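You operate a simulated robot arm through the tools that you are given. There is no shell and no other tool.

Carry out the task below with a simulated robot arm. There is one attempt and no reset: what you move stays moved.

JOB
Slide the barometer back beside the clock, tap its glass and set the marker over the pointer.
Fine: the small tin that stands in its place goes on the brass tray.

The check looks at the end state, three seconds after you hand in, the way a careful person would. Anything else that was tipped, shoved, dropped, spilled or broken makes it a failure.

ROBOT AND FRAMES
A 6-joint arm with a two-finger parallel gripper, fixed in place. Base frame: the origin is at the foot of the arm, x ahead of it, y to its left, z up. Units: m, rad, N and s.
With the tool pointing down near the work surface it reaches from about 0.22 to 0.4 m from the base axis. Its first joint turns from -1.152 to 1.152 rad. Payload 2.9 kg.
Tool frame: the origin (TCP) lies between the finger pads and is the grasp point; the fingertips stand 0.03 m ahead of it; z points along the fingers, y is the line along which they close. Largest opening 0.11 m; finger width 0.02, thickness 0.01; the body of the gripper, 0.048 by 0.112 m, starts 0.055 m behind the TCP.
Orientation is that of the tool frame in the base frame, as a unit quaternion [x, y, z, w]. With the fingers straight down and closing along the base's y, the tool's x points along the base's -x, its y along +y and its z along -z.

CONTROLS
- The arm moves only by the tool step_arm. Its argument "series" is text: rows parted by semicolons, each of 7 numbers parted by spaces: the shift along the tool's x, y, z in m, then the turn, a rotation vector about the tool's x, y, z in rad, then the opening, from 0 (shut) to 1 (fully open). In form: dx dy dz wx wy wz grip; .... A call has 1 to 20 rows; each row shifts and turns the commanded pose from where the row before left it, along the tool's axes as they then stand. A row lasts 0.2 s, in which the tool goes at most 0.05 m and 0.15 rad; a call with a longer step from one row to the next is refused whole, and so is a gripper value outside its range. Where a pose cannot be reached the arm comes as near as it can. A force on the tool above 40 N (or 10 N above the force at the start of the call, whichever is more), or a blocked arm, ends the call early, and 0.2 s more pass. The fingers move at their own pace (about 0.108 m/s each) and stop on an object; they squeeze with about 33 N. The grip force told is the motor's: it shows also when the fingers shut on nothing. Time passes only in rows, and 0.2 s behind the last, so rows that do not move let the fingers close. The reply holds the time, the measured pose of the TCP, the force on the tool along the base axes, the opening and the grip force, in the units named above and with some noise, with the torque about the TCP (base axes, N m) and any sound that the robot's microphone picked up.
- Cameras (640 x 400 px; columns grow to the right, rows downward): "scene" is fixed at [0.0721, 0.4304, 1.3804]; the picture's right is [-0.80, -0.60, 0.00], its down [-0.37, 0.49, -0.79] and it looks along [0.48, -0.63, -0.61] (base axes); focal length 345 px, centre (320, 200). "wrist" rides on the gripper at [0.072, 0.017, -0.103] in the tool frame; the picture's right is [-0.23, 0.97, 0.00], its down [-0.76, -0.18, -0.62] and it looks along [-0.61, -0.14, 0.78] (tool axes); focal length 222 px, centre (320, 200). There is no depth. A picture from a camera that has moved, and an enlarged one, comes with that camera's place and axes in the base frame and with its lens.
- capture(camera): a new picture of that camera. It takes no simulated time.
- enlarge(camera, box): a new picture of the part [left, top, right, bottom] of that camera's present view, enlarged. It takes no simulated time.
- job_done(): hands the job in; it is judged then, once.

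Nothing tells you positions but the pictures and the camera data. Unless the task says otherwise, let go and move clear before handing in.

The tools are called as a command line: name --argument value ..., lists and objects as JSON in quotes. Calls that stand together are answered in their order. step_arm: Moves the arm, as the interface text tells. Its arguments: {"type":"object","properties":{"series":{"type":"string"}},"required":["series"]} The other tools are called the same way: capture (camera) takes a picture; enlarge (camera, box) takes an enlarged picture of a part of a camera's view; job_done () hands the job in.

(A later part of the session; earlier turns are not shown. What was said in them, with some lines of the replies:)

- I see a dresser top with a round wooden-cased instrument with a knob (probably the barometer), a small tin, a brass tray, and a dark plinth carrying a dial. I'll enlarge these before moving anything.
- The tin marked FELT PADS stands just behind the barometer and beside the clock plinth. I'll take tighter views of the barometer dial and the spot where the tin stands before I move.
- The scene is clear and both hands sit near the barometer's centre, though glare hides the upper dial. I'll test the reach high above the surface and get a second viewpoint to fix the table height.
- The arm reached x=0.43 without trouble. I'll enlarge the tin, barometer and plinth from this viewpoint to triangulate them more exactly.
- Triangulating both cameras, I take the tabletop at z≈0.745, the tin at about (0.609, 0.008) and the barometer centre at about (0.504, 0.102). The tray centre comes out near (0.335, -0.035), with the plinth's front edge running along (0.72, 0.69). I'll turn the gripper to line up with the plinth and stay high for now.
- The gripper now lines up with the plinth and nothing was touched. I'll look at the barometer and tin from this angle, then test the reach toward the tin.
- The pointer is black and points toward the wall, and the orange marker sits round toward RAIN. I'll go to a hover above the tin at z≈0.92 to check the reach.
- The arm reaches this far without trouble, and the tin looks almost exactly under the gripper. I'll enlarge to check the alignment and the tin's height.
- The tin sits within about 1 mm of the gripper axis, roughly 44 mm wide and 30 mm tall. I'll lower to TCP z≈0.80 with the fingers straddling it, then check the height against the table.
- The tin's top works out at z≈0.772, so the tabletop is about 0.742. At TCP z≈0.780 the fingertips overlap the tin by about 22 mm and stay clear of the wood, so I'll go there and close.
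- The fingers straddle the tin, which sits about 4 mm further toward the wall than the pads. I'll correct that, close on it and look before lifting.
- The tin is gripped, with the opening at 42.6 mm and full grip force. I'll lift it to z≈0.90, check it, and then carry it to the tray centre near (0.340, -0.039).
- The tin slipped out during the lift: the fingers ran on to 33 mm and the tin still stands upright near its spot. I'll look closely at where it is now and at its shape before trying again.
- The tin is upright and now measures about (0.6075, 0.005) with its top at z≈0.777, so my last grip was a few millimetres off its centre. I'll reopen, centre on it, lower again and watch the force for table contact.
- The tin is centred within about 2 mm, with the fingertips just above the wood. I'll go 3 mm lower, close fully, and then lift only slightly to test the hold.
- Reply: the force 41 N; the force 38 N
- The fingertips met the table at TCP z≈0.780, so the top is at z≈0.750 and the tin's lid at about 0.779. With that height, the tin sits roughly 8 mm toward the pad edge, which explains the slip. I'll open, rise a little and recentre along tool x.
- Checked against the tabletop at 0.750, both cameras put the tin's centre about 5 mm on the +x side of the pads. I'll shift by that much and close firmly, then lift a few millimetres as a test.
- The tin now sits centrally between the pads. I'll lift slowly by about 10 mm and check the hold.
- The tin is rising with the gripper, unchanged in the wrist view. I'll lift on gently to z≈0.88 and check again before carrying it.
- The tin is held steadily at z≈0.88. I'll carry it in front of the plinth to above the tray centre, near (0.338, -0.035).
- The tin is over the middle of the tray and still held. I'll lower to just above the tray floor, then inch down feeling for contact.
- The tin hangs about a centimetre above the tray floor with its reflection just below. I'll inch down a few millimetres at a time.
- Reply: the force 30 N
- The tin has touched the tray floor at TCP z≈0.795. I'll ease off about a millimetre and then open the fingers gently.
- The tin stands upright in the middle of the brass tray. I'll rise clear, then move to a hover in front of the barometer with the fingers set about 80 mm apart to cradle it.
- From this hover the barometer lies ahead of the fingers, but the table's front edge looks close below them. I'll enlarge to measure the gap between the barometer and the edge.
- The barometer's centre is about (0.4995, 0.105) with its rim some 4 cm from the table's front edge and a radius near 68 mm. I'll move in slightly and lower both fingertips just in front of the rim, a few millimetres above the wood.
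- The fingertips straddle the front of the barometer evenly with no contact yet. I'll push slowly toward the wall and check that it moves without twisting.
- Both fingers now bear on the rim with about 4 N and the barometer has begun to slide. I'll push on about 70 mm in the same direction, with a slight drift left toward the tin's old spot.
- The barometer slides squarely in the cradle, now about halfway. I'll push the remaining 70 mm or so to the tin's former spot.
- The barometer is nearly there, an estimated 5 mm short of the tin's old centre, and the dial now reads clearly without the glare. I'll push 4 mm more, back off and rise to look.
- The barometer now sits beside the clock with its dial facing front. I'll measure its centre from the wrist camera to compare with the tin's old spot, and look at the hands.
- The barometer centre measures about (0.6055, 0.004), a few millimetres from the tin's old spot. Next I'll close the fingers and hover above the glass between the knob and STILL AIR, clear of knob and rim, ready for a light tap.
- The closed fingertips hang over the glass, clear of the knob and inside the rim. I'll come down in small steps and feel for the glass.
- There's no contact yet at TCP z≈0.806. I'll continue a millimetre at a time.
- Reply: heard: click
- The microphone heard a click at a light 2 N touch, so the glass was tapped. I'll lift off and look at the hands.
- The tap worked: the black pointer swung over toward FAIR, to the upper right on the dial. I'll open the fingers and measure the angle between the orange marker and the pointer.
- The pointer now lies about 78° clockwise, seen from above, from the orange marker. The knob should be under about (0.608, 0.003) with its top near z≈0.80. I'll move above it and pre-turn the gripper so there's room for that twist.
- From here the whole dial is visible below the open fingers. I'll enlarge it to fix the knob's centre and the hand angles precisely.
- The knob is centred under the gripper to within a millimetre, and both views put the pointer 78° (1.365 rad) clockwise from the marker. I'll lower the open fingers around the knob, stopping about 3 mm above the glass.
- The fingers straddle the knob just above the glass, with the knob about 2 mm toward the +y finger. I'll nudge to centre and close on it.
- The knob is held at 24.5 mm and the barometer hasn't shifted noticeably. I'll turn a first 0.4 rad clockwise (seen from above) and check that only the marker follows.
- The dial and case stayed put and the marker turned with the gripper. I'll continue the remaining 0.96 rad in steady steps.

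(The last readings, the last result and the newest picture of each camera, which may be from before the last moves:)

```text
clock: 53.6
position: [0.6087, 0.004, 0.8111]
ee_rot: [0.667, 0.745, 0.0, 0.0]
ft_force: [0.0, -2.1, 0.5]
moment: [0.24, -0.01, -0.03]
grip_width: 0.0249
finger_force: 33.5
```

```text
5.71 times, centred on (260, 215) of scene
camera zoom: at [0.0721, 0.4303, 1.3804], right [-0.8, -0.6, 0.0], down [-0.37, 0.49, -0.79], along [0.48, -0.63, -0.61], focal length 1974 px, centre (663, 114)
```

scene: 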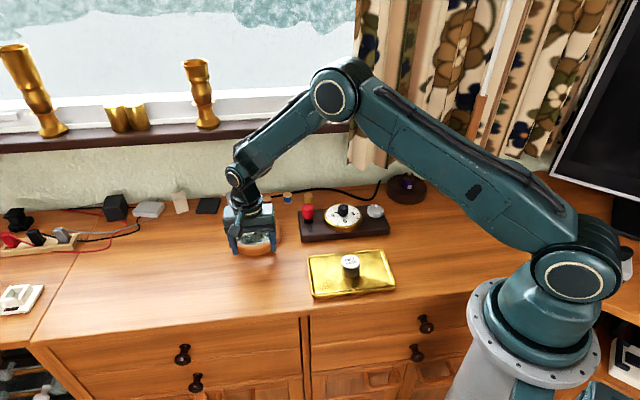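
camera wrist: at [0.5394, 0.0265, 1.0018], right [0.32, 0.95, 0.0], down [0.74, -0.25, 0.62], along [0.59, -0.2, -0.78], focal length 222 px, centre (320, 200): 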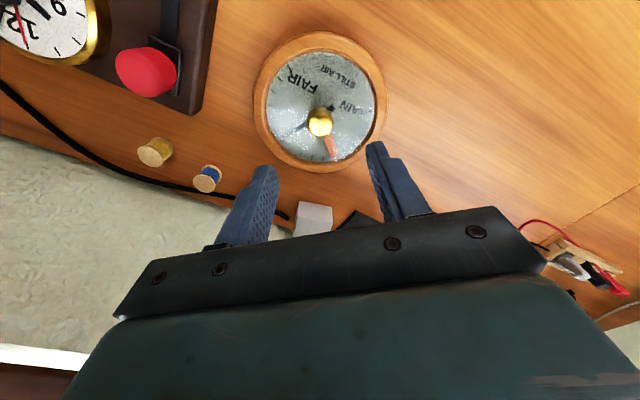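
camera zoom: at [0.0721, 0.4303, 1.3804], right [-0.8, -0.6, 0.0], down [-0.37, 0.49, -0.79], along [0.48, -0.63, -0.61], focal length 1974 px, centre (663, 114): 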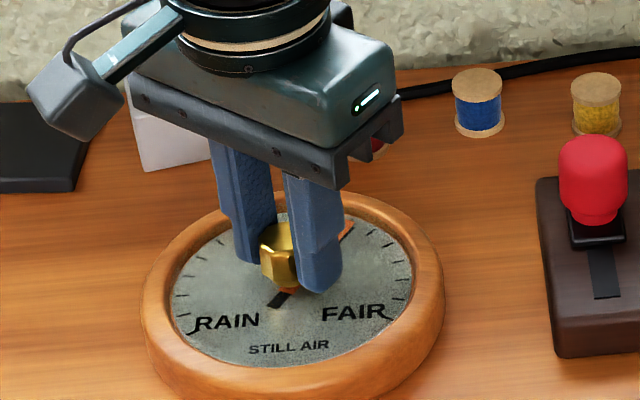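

The orange marker now appears to lie over the black pointer. I'll release the knob, rise and check the alignment from a clear view.

step_arm --series "0 0 0 0 0 0 0.3; 0 0 0 0 0 0 0.5; 0 0 0 0 0 0 0.55; 0 0 -0.01 0 0 0 0.55; 0 0 -0.03 0 0 0 0.55; 0 0 -0.03 0 0 0 0.55; 0 0 -0.03 0 0 0 0.55; 0 0 0 0 0 0 0.55"

enlarge --camera "scene" --box '[228, 205, 292, 245]'

capture --camera "wrist"

enlarge --camera "wrist" --box '[265, 60, 377, 175]'

```text
clock: 55.4
position: [0.6057, 0.0047, 0.912]
ee_rot: [0.667, 0.745, -0.001, 0.0]
ft_force: [-0.1, 0.1, -0.9]
moment: [0.01, -0.01, -0.04]
grip_width: 0.0602
finger_force: 0.0
```

```text
10.00 times, centred on (260, 225) of scene
camera zoom: at [0.072, 0.4304, 1.3804], right [-0.8, -0.6, 0.0], down [-0.37, 0.49, -0.79], along [0.48, -0.63, -0.61], focal length 3454 px, centre (920, -50)
```

zoom: 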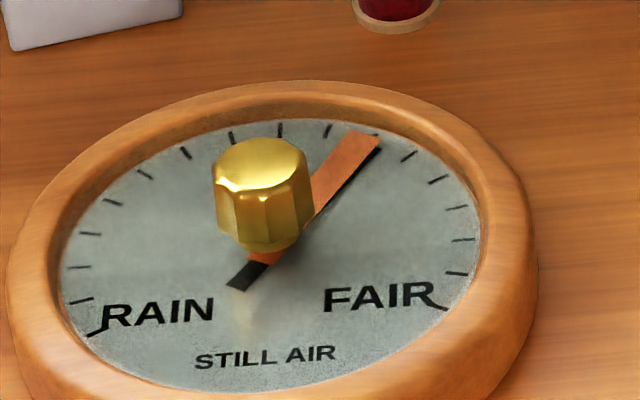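

```text
taken
camera wrist: at [0.6151, 0.0791, 1.0147], right [0.99, -0.12, 0.0], down [-0.09, -0.78, 0.62], along [-0.07, -0.62, -0.78], focal length 222 px, centre (320, 200)
```

wrist: 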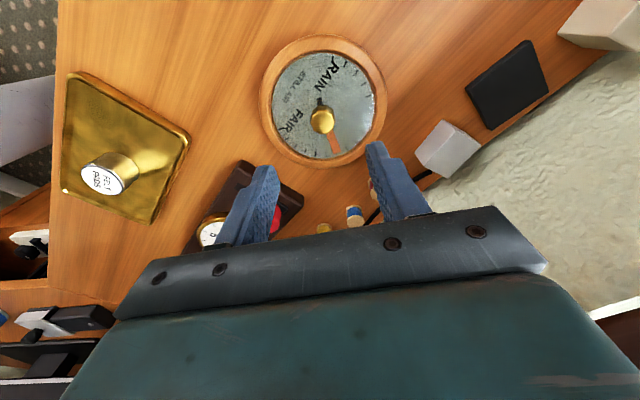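

```text
3.48 times, centred on (321, 118) of wrist
camera zoom: at [0.6151, 0.0791, 1.0147], right [0.99, -0.12, 0.0], down [-0.09, -0.78, 0.62], along [-0.07, -0.62, -0.78], focal length 773 px, centre (316, 487)
```

zoom: 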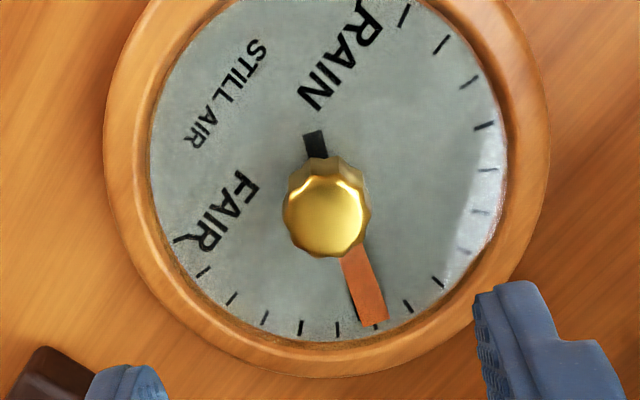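

In both views the orange marker covers the pointer at the same tick. I'll zoom in to confirm there's no offset beyond parallax and that nothing else moved.

enlarge --camera "wrist" --box '[300, 90, 348, 165]'

enlarge --camera "scene" --box '[248, 212, 272, 236]'

enlarge --camera "scene" --box '[200, 160, 420, 310]'

```text
5.33 times, centred on (324, 128) of wrist
camera zoom: at [0.6151, 0.0791, 1.0147], right [0.99, -0.12, 0.0], down [-0.09, -0.78, 0.62], along [-0.07, -0.62, -0.78], focal length 1185 px, centre (299, 587)
```

zoom: 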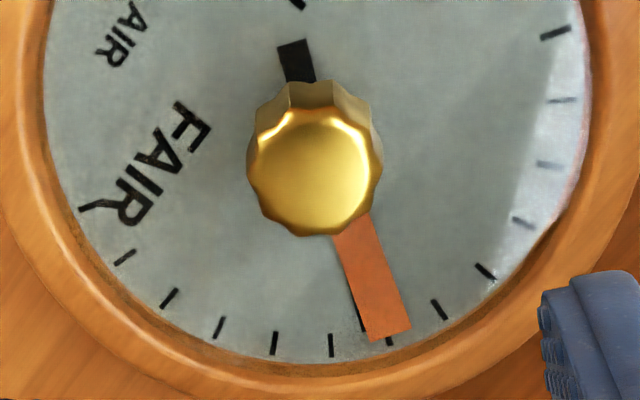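

```text
16.00 times, centred on (260, 224) of scene
camera zoom: at [0.072, 0.4304, 1.3804], right [-0.8, -0.6, 0.0], down [-0.37, 0.49, -0.79], along [0.48, -0.63, -0.61], focal length 5526 px, centre (1280, -184)
```

zoom: 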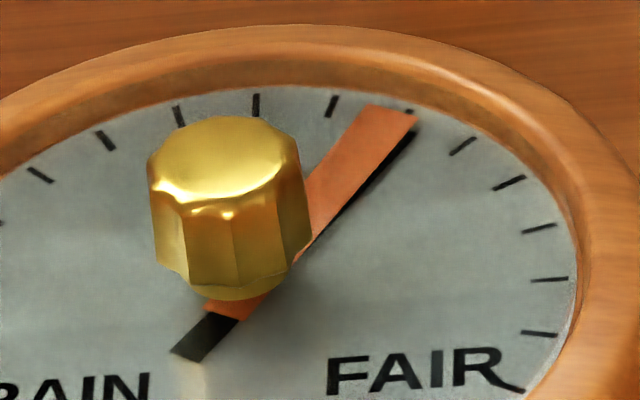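

```text
2.67 times, centred on (310, 235) of scene
camera zoom: at [0.072, 0.4304, 1.3804], right [-0.8, -0.6, 0.0], down [-0.37, 0.49, -0.79], along [0.48, -0.63, -0.61], focal length 921 px, centre (347, 107)
```

zoom: 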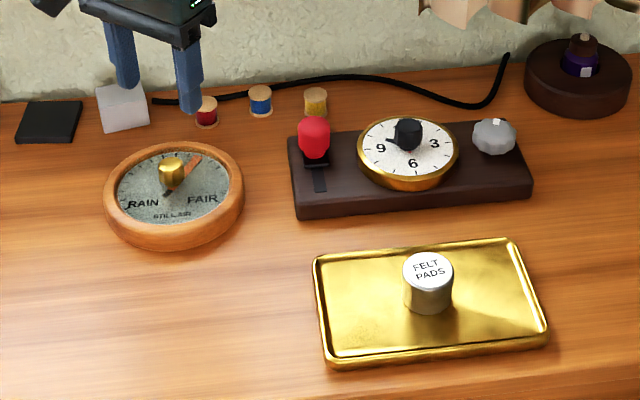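

The marker covers most of the pointer, but a thin black edge shows on the FAIR side in both views, so the marker is perhaps 2–4° short. I'll zoom in on the tip to measure that before a fine correction.

enlarge --camera "wrist" --box '[320, 132, 344, 156]'

enlarge --camera "wrist" --box '[308, 88, 332, 112]'

enlarge --camera "scene" --box '[258, 215, 270, 227]'

```text
16.00 times, centred on (332, 144) of wrist
camera zoom: at [0.6151, 0.0791, 1.0147], right [0.99, -0.12, 0.0], down [-0.09, -0.78, 0.62], along [-0.07, -0.62, -0.78], focal length 3554 px, centre (128, 1096)
```

zoom: 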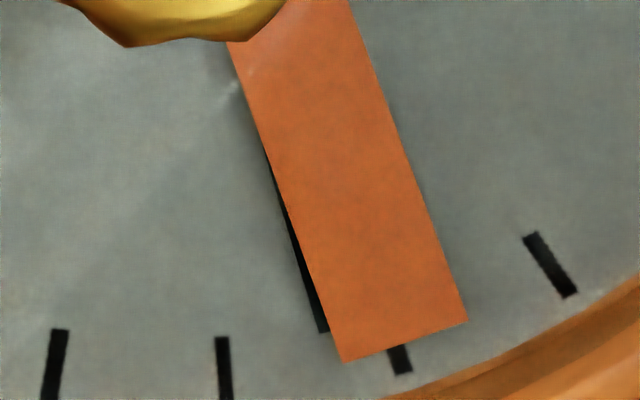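

```text
16.00 times, centred on (320, 100) of wrist
camera zoom: at [0.6151, 0.0791, 1.0147], right [0.99, -0.12, 0.0], down [-0.09, -0.78, 0.62], along [-0.07, -0.62, -0.78], focal length 3554 px, centre (320, 1800)
```

zoom: 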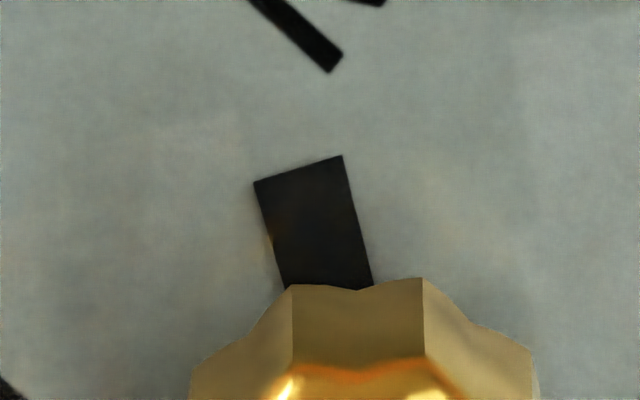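

```text
16.00 times, centred on (264, 221) of scene
camera zoom: at [0.072, 0.4304, 1.3804], right [-0.8, -0.6, 0.0], down [-0.37, 0.49, -0.79], along [0.48, -0.63, -0.61], focal length 5526 px, centre (1216, -136)
```

zoom: 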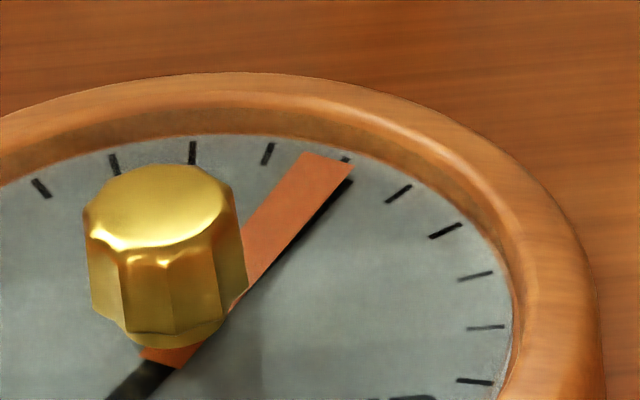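

Measured against the pointer's own edges, the marker is about 4° short (0.07 rad), with both lines passing through the same pivot. I'll go back down around the knob at the same angle, after centring by 2 mm.

step_arm --series "-0.002 0.002 0 0 0 0 0.55; 0 0 0.03 0 0 0 0.55; 0 0 0.03 0 0 0 0.55; 0 0 0.025 0 0 0 0.55; 0 0 0.012 0 0 0 0.55; 0 0 0 0 0 0 0.55; 0 0 0 0 0 0 0.55"

enlarge --camera "wrist" --box '[230, 90, 410, 250]'

```text
clock: 57.0
position: [0.6101, 0.0013, 0.8149]
ee_rot: [0.667, 0.745, 0.0, -0.001]
ft_force: [-0.1, -0.1, -0.3]
moment: [0.02, 0.01, -0.05]
grip_width: 0.0603
finger_force: 0.0
```

```text
2.50 times, centred on (320, 170) of wrist
camera zoom: at [0.6207, 0.0755, 0.9174], right [0.99, -0.12, 0.0], down [-0.09, -0.78, 0.62], along [-0.07, -0.62, -0.78], focal length 555 px, centre (320, 275)
```

zoom: 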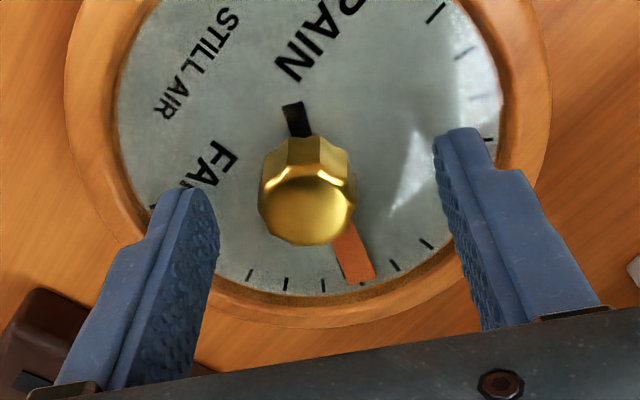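

The knob now sits about 3 mm to the −y side, so I'll correct that, lower the last few millimetres and close on it.

step_arm --series "0.001 -0.0033 0 0 0 0 0.55; 0 0 0.004 0 0 0 0.55; 0 0 0 0 0 0 0.55"

enlarge --camera "wrist" --box '[230, 90, 410, 250]'

```text
clock: 57.8
position: [0.6076, 0.0023, 0.8102]
ee_rot: [0.666, 0.746, 0.0, 0.0]
ft_force: [0.1, -0.1, 0.5]
moment: [0.01, 0.0, -0.01]
grip_width: 0.0606
finger_force: 0.1
```

```text
2.50 times, centred on (320, 170) of wrist
camera zoom: at [0.6173, 0.0764, 0.9131], right [0.99, -0.12, 0.0], down [-0.09, -0.78, 0.62], along [-0.07, -0.62, -0.78], focal length 555 px, centre (320, 275)
```

zoom: 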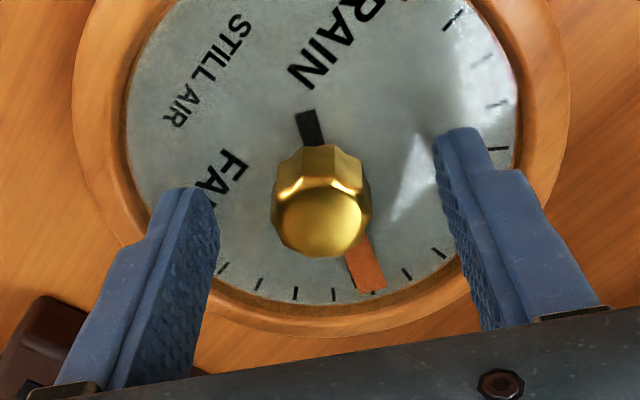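

The knob is centred between the fingers again. I'll close and turn 0.07 rad further clockwise.

step_arm --series "0 0 0 0 0 0 0.35; 0 0 0 0 0 0 0.2; 0 0 0 0 0 0 0.1; 0 0 0 0 0 0 0.1; 0 0 0 0 0 0.035 0.1; 0 0 0 0 0 0.037 0.1; 0 0 0 0 0 0 0.1; 0 0 0 0 0 0 0.1"

enlarge --camera "wrist" --box '[230, 90, 410, 250]'

```text
clock: 59.6
position: [0.6075, 0.003, 0.8104]
ee_rot: [0.692, 0.721, 0.0, 0.0]
ft_force: [3.1, -0.2, -0.7]
moment: [-0.04, -0.13, 0.01]
grip_width: 0.0247
finger_force: 33.1
```

```text
2.50 times, centred on (320, 170) of wrist
camera zoom: at [0.6221, 0.0756, 0.9131], right [0.98, -0.19, 0.0], down [-0.15, -0.77, 0.62], along [-0.12, -0.61, -0.78], focal length 555 px, centre (320, 275)
```

zoom: 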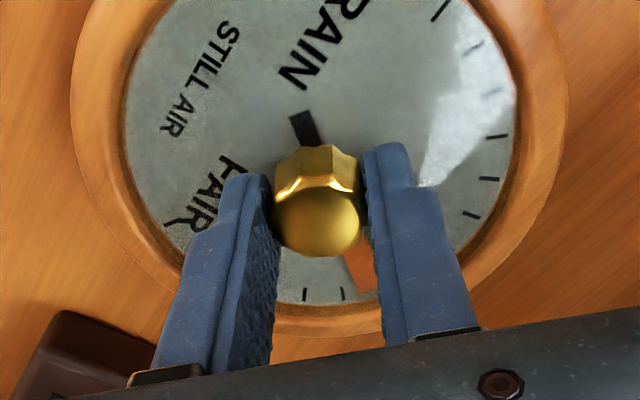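

The gripper turned the extra 0.07 rad. I'll let go, rise and inspect the tip again.

step_arm --series "0 0 0 0 0 0 0.3; 0 0 0 0 0 0 0.5; 0 0 0 0 0 0 0.55; 0 0 -0.01 0 0 0 0.55; 0 0 -0.03 0 0 0 0.55; 0 0 -0.03 0 0 0 0.55; 0 0 -0.03 0 0 0 0.55; 0 0 0 0 0 0 0.55"

enlarge --camera "wrist" --box '[265, 60, 377, 175]'

enlarge --camera "wrist" --box '[320, 132, 344, 156]'

enlarge --camera "wrist" --box '[308, 88, 332, 112]'

enlarge --camera "scene" --box '[248, 212, 272, 236]'

```text
clock: 61.4
position: [0.609, 0.0039, 0.9113]
ee_rot: [0.693, 0.721, 0.0, -0.001]
ft_force: [-0.3, -0.4, -0.8]
moment: [-0.01, -0.04, 0.01]
grip_width: 0.0605
finger_force: 0.1
```

```text
3.48 times, centred on (321, 118) of wrist
camera zoom: at [0.6239, 0.0768, 1.0142], right [0.98, -0.19, 0.0], down [-0.15, -0.77, 0.62], along [-0.12, -0.61, -0.78], focal length 773 px, centre (316, 487)
```

zoom: 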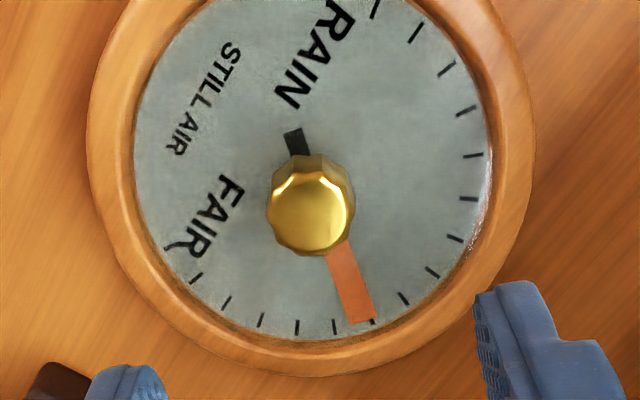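

```text
16.00 times, centred on (332, 144) of wrist
camera zoom: at [0.6239, 0.0768, 1.0142], right [0.98, -0.19, 0.0], down [-0.15, -0.77, 0.62], along [-0.12, -0.61, -0.78], focal length 3554 px, centre (128, 1096)
```

zoom: 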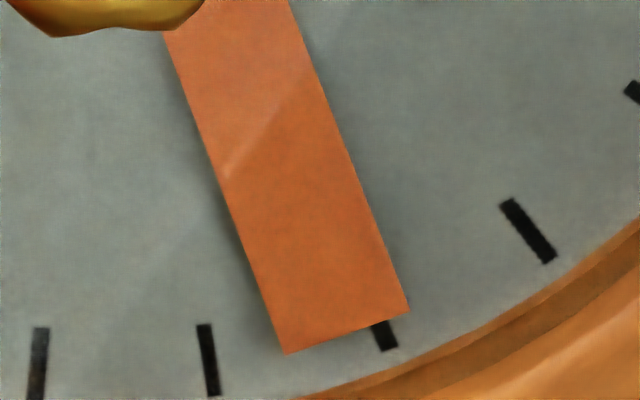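

```text
16.00 times, centred on (320, 100) of wrist
camera zoom: at [0.6239, 0.0768, 1.0142], right [0.98, -0.19, 0.0], down [-0.15, -0.77, 0.62], along [-0.12, -0.61, -0.78], focal length 3554 px, centre (320, 1800)
```

zoom: 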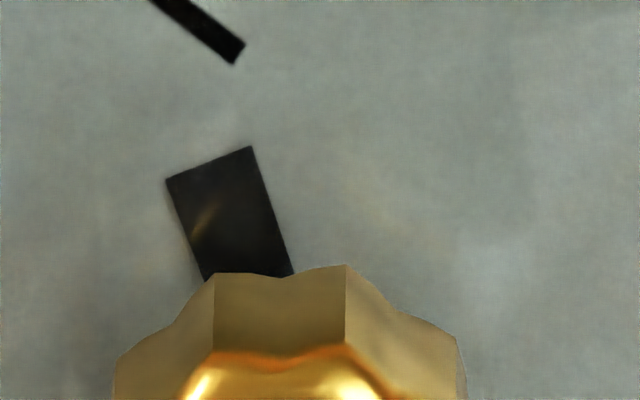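

```text
16.00 times, centred on (260, 224) of scene
camera zoom: at [0.0721, 0.4304, 1.3804], right [-0.8, -0.6, 0.0], down [-0.37, 0.49, -0.79], along [0.48, -0.63, -0.61], focal length 5526 px, centre (1280, -184)
```

zoom: 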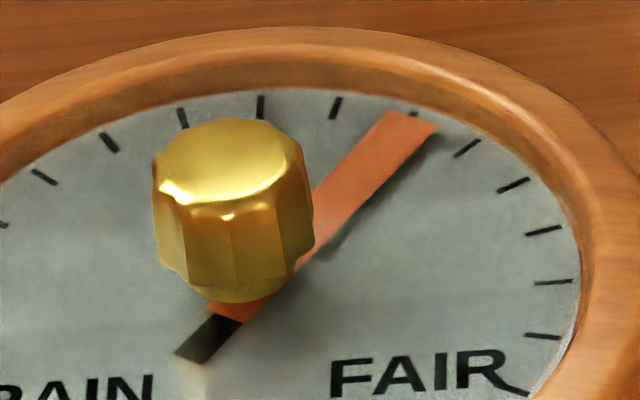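

The marker now fully covers the pointer; edge measurements put both within about a degree of each other. I'll rise well clear and check the whole scene.

step_arm --series "0 0 -0.03 0 0 0 0.55; 0 0 -0.03 0 0 0 0.55; 0 0 -0.03 0 0 0 0.55; 0 0 -0.03 0 0 0 0.55; 0 0 -0.03 0 0 0 0.55; 0 0 0 0 0 0 0.55; 0 0 0 0 0 0 0.55"

capture --camera "scene"

enlarge --camera "scene" --box '[200, 160, 420, 310]'

enlarge --camera "scene" --box '[228, 205, 292, 245]'

enlarge --camera "scene" --box '[290, 170, 430, 260]'

```text
clock: 63.0
position: [0.6068, 0.0039, 1.0601]
ee_rot: [0.692, 0.722, 0.0, 0.001]
ft_force: [0.3, 0.5, 0.1]
moment: [0.03, 0.0, 0.03]
grip_width: 0.0603
finger_force: 0.1
```

```text
taken
```

scene: 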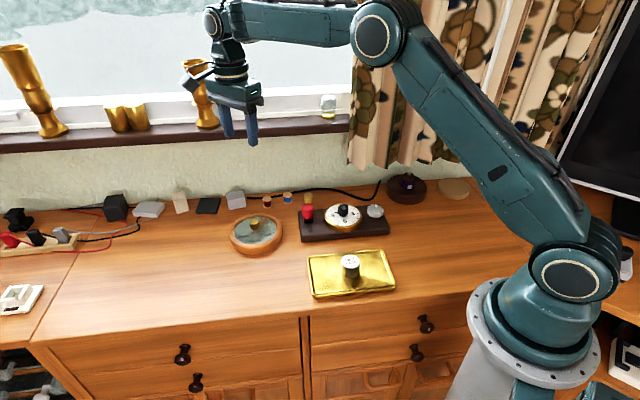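

```text
2.67 times, centred on (310, 235) of scene
camera zoom: at [0.0721, 0.4304, 1.3804], right [-0.8, -0.6, 0.0], down [-0.37, 0.49, -0.79], along [0.48, -0.63, -0.61], focal length 921 px, centre (347, 107)
```

zoom: 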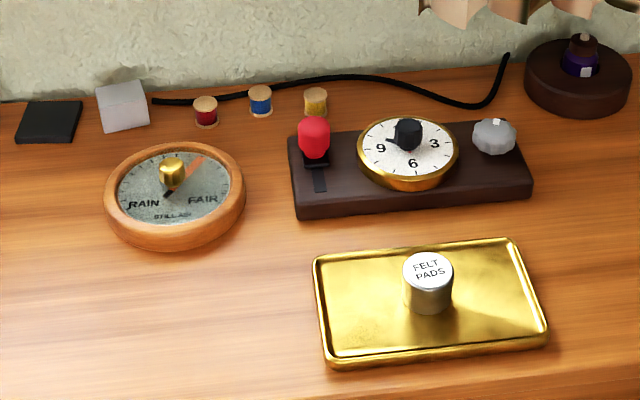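

```text
10.00 times, centred on (260, 225) of scene
camera zoom: at [0.0721, 0.4304, 1.3804], right [-0.8, -0.6, 0.0], down [-0.37, 0.49, -0.79], along [0.48, -0.63, -0.61], focal length 3454 px, centre (920, -50)
```

zoom: 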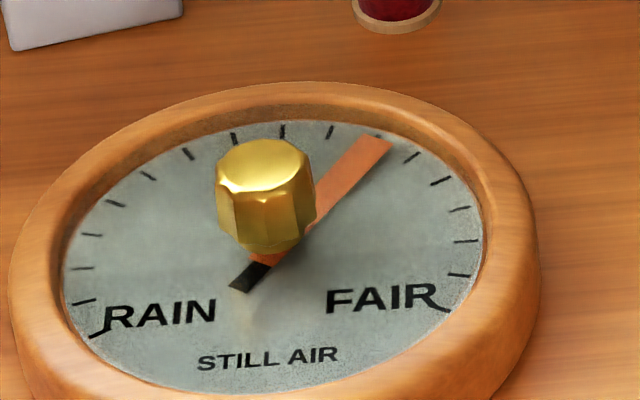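

```text
4.44 times, centred on (360, 215) of scene
camera zoom: at [0.0721, 0.4304, 1.3804], right [-0.8, -0.6, 0.0], down [-0.37, 0.49, -0.79], along [0.48, -0.63, -0.61], focal length 1535 px, centre (142, 133)
```

zoom: 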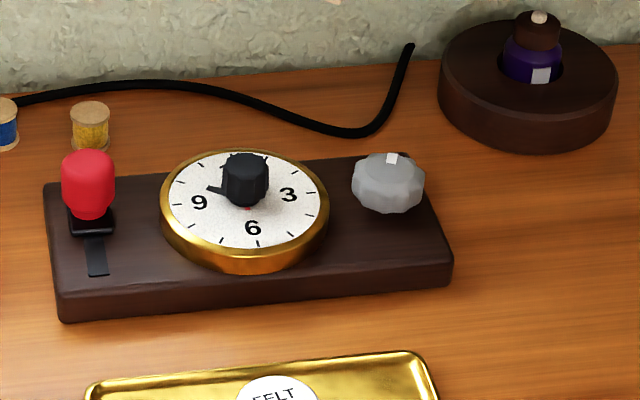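

The barometer stands within about 5 mm of the tin's old spot beside the clock, and its marker lies over the pointer it swung to after the tap. The tin is upright on the brass tray, the clock plinth, spools and other items look unchanged, and the arm is clear. I'm handing in the job.

job_done

```text
The job is handed in.
```

The job is handed in, and every part of it looked complete in the last pictures.

- **Tin:** the FELT PADS tin stands upright in the middle of the brass tray. My first grip on it was off-centre and it slipped out. A second attempt nudged it a few millimetres before I got a firm hold. It stayed upright throughout.
- **Barometer:** it sits beside the clock, within about 5 mm of where the tin stood. The dial still faces front, though the case turned by perhaps a degree or two.
- **Tap:** one light touch on the glass (about 2 N) gave a click, and the pointer swung over toward FAIR.
- **Marker:** it first came up about 4° short, so I turned the knob a little more. It now covers the pointer, to within about a degree by my measurement.

The fingertips pressed on the tabletop once, at about 37 N, while I was reaching for the tin. I saw no mark, and the clock, spools and everything else looked unmoved. The gripper is open and raised clear above the barometer.
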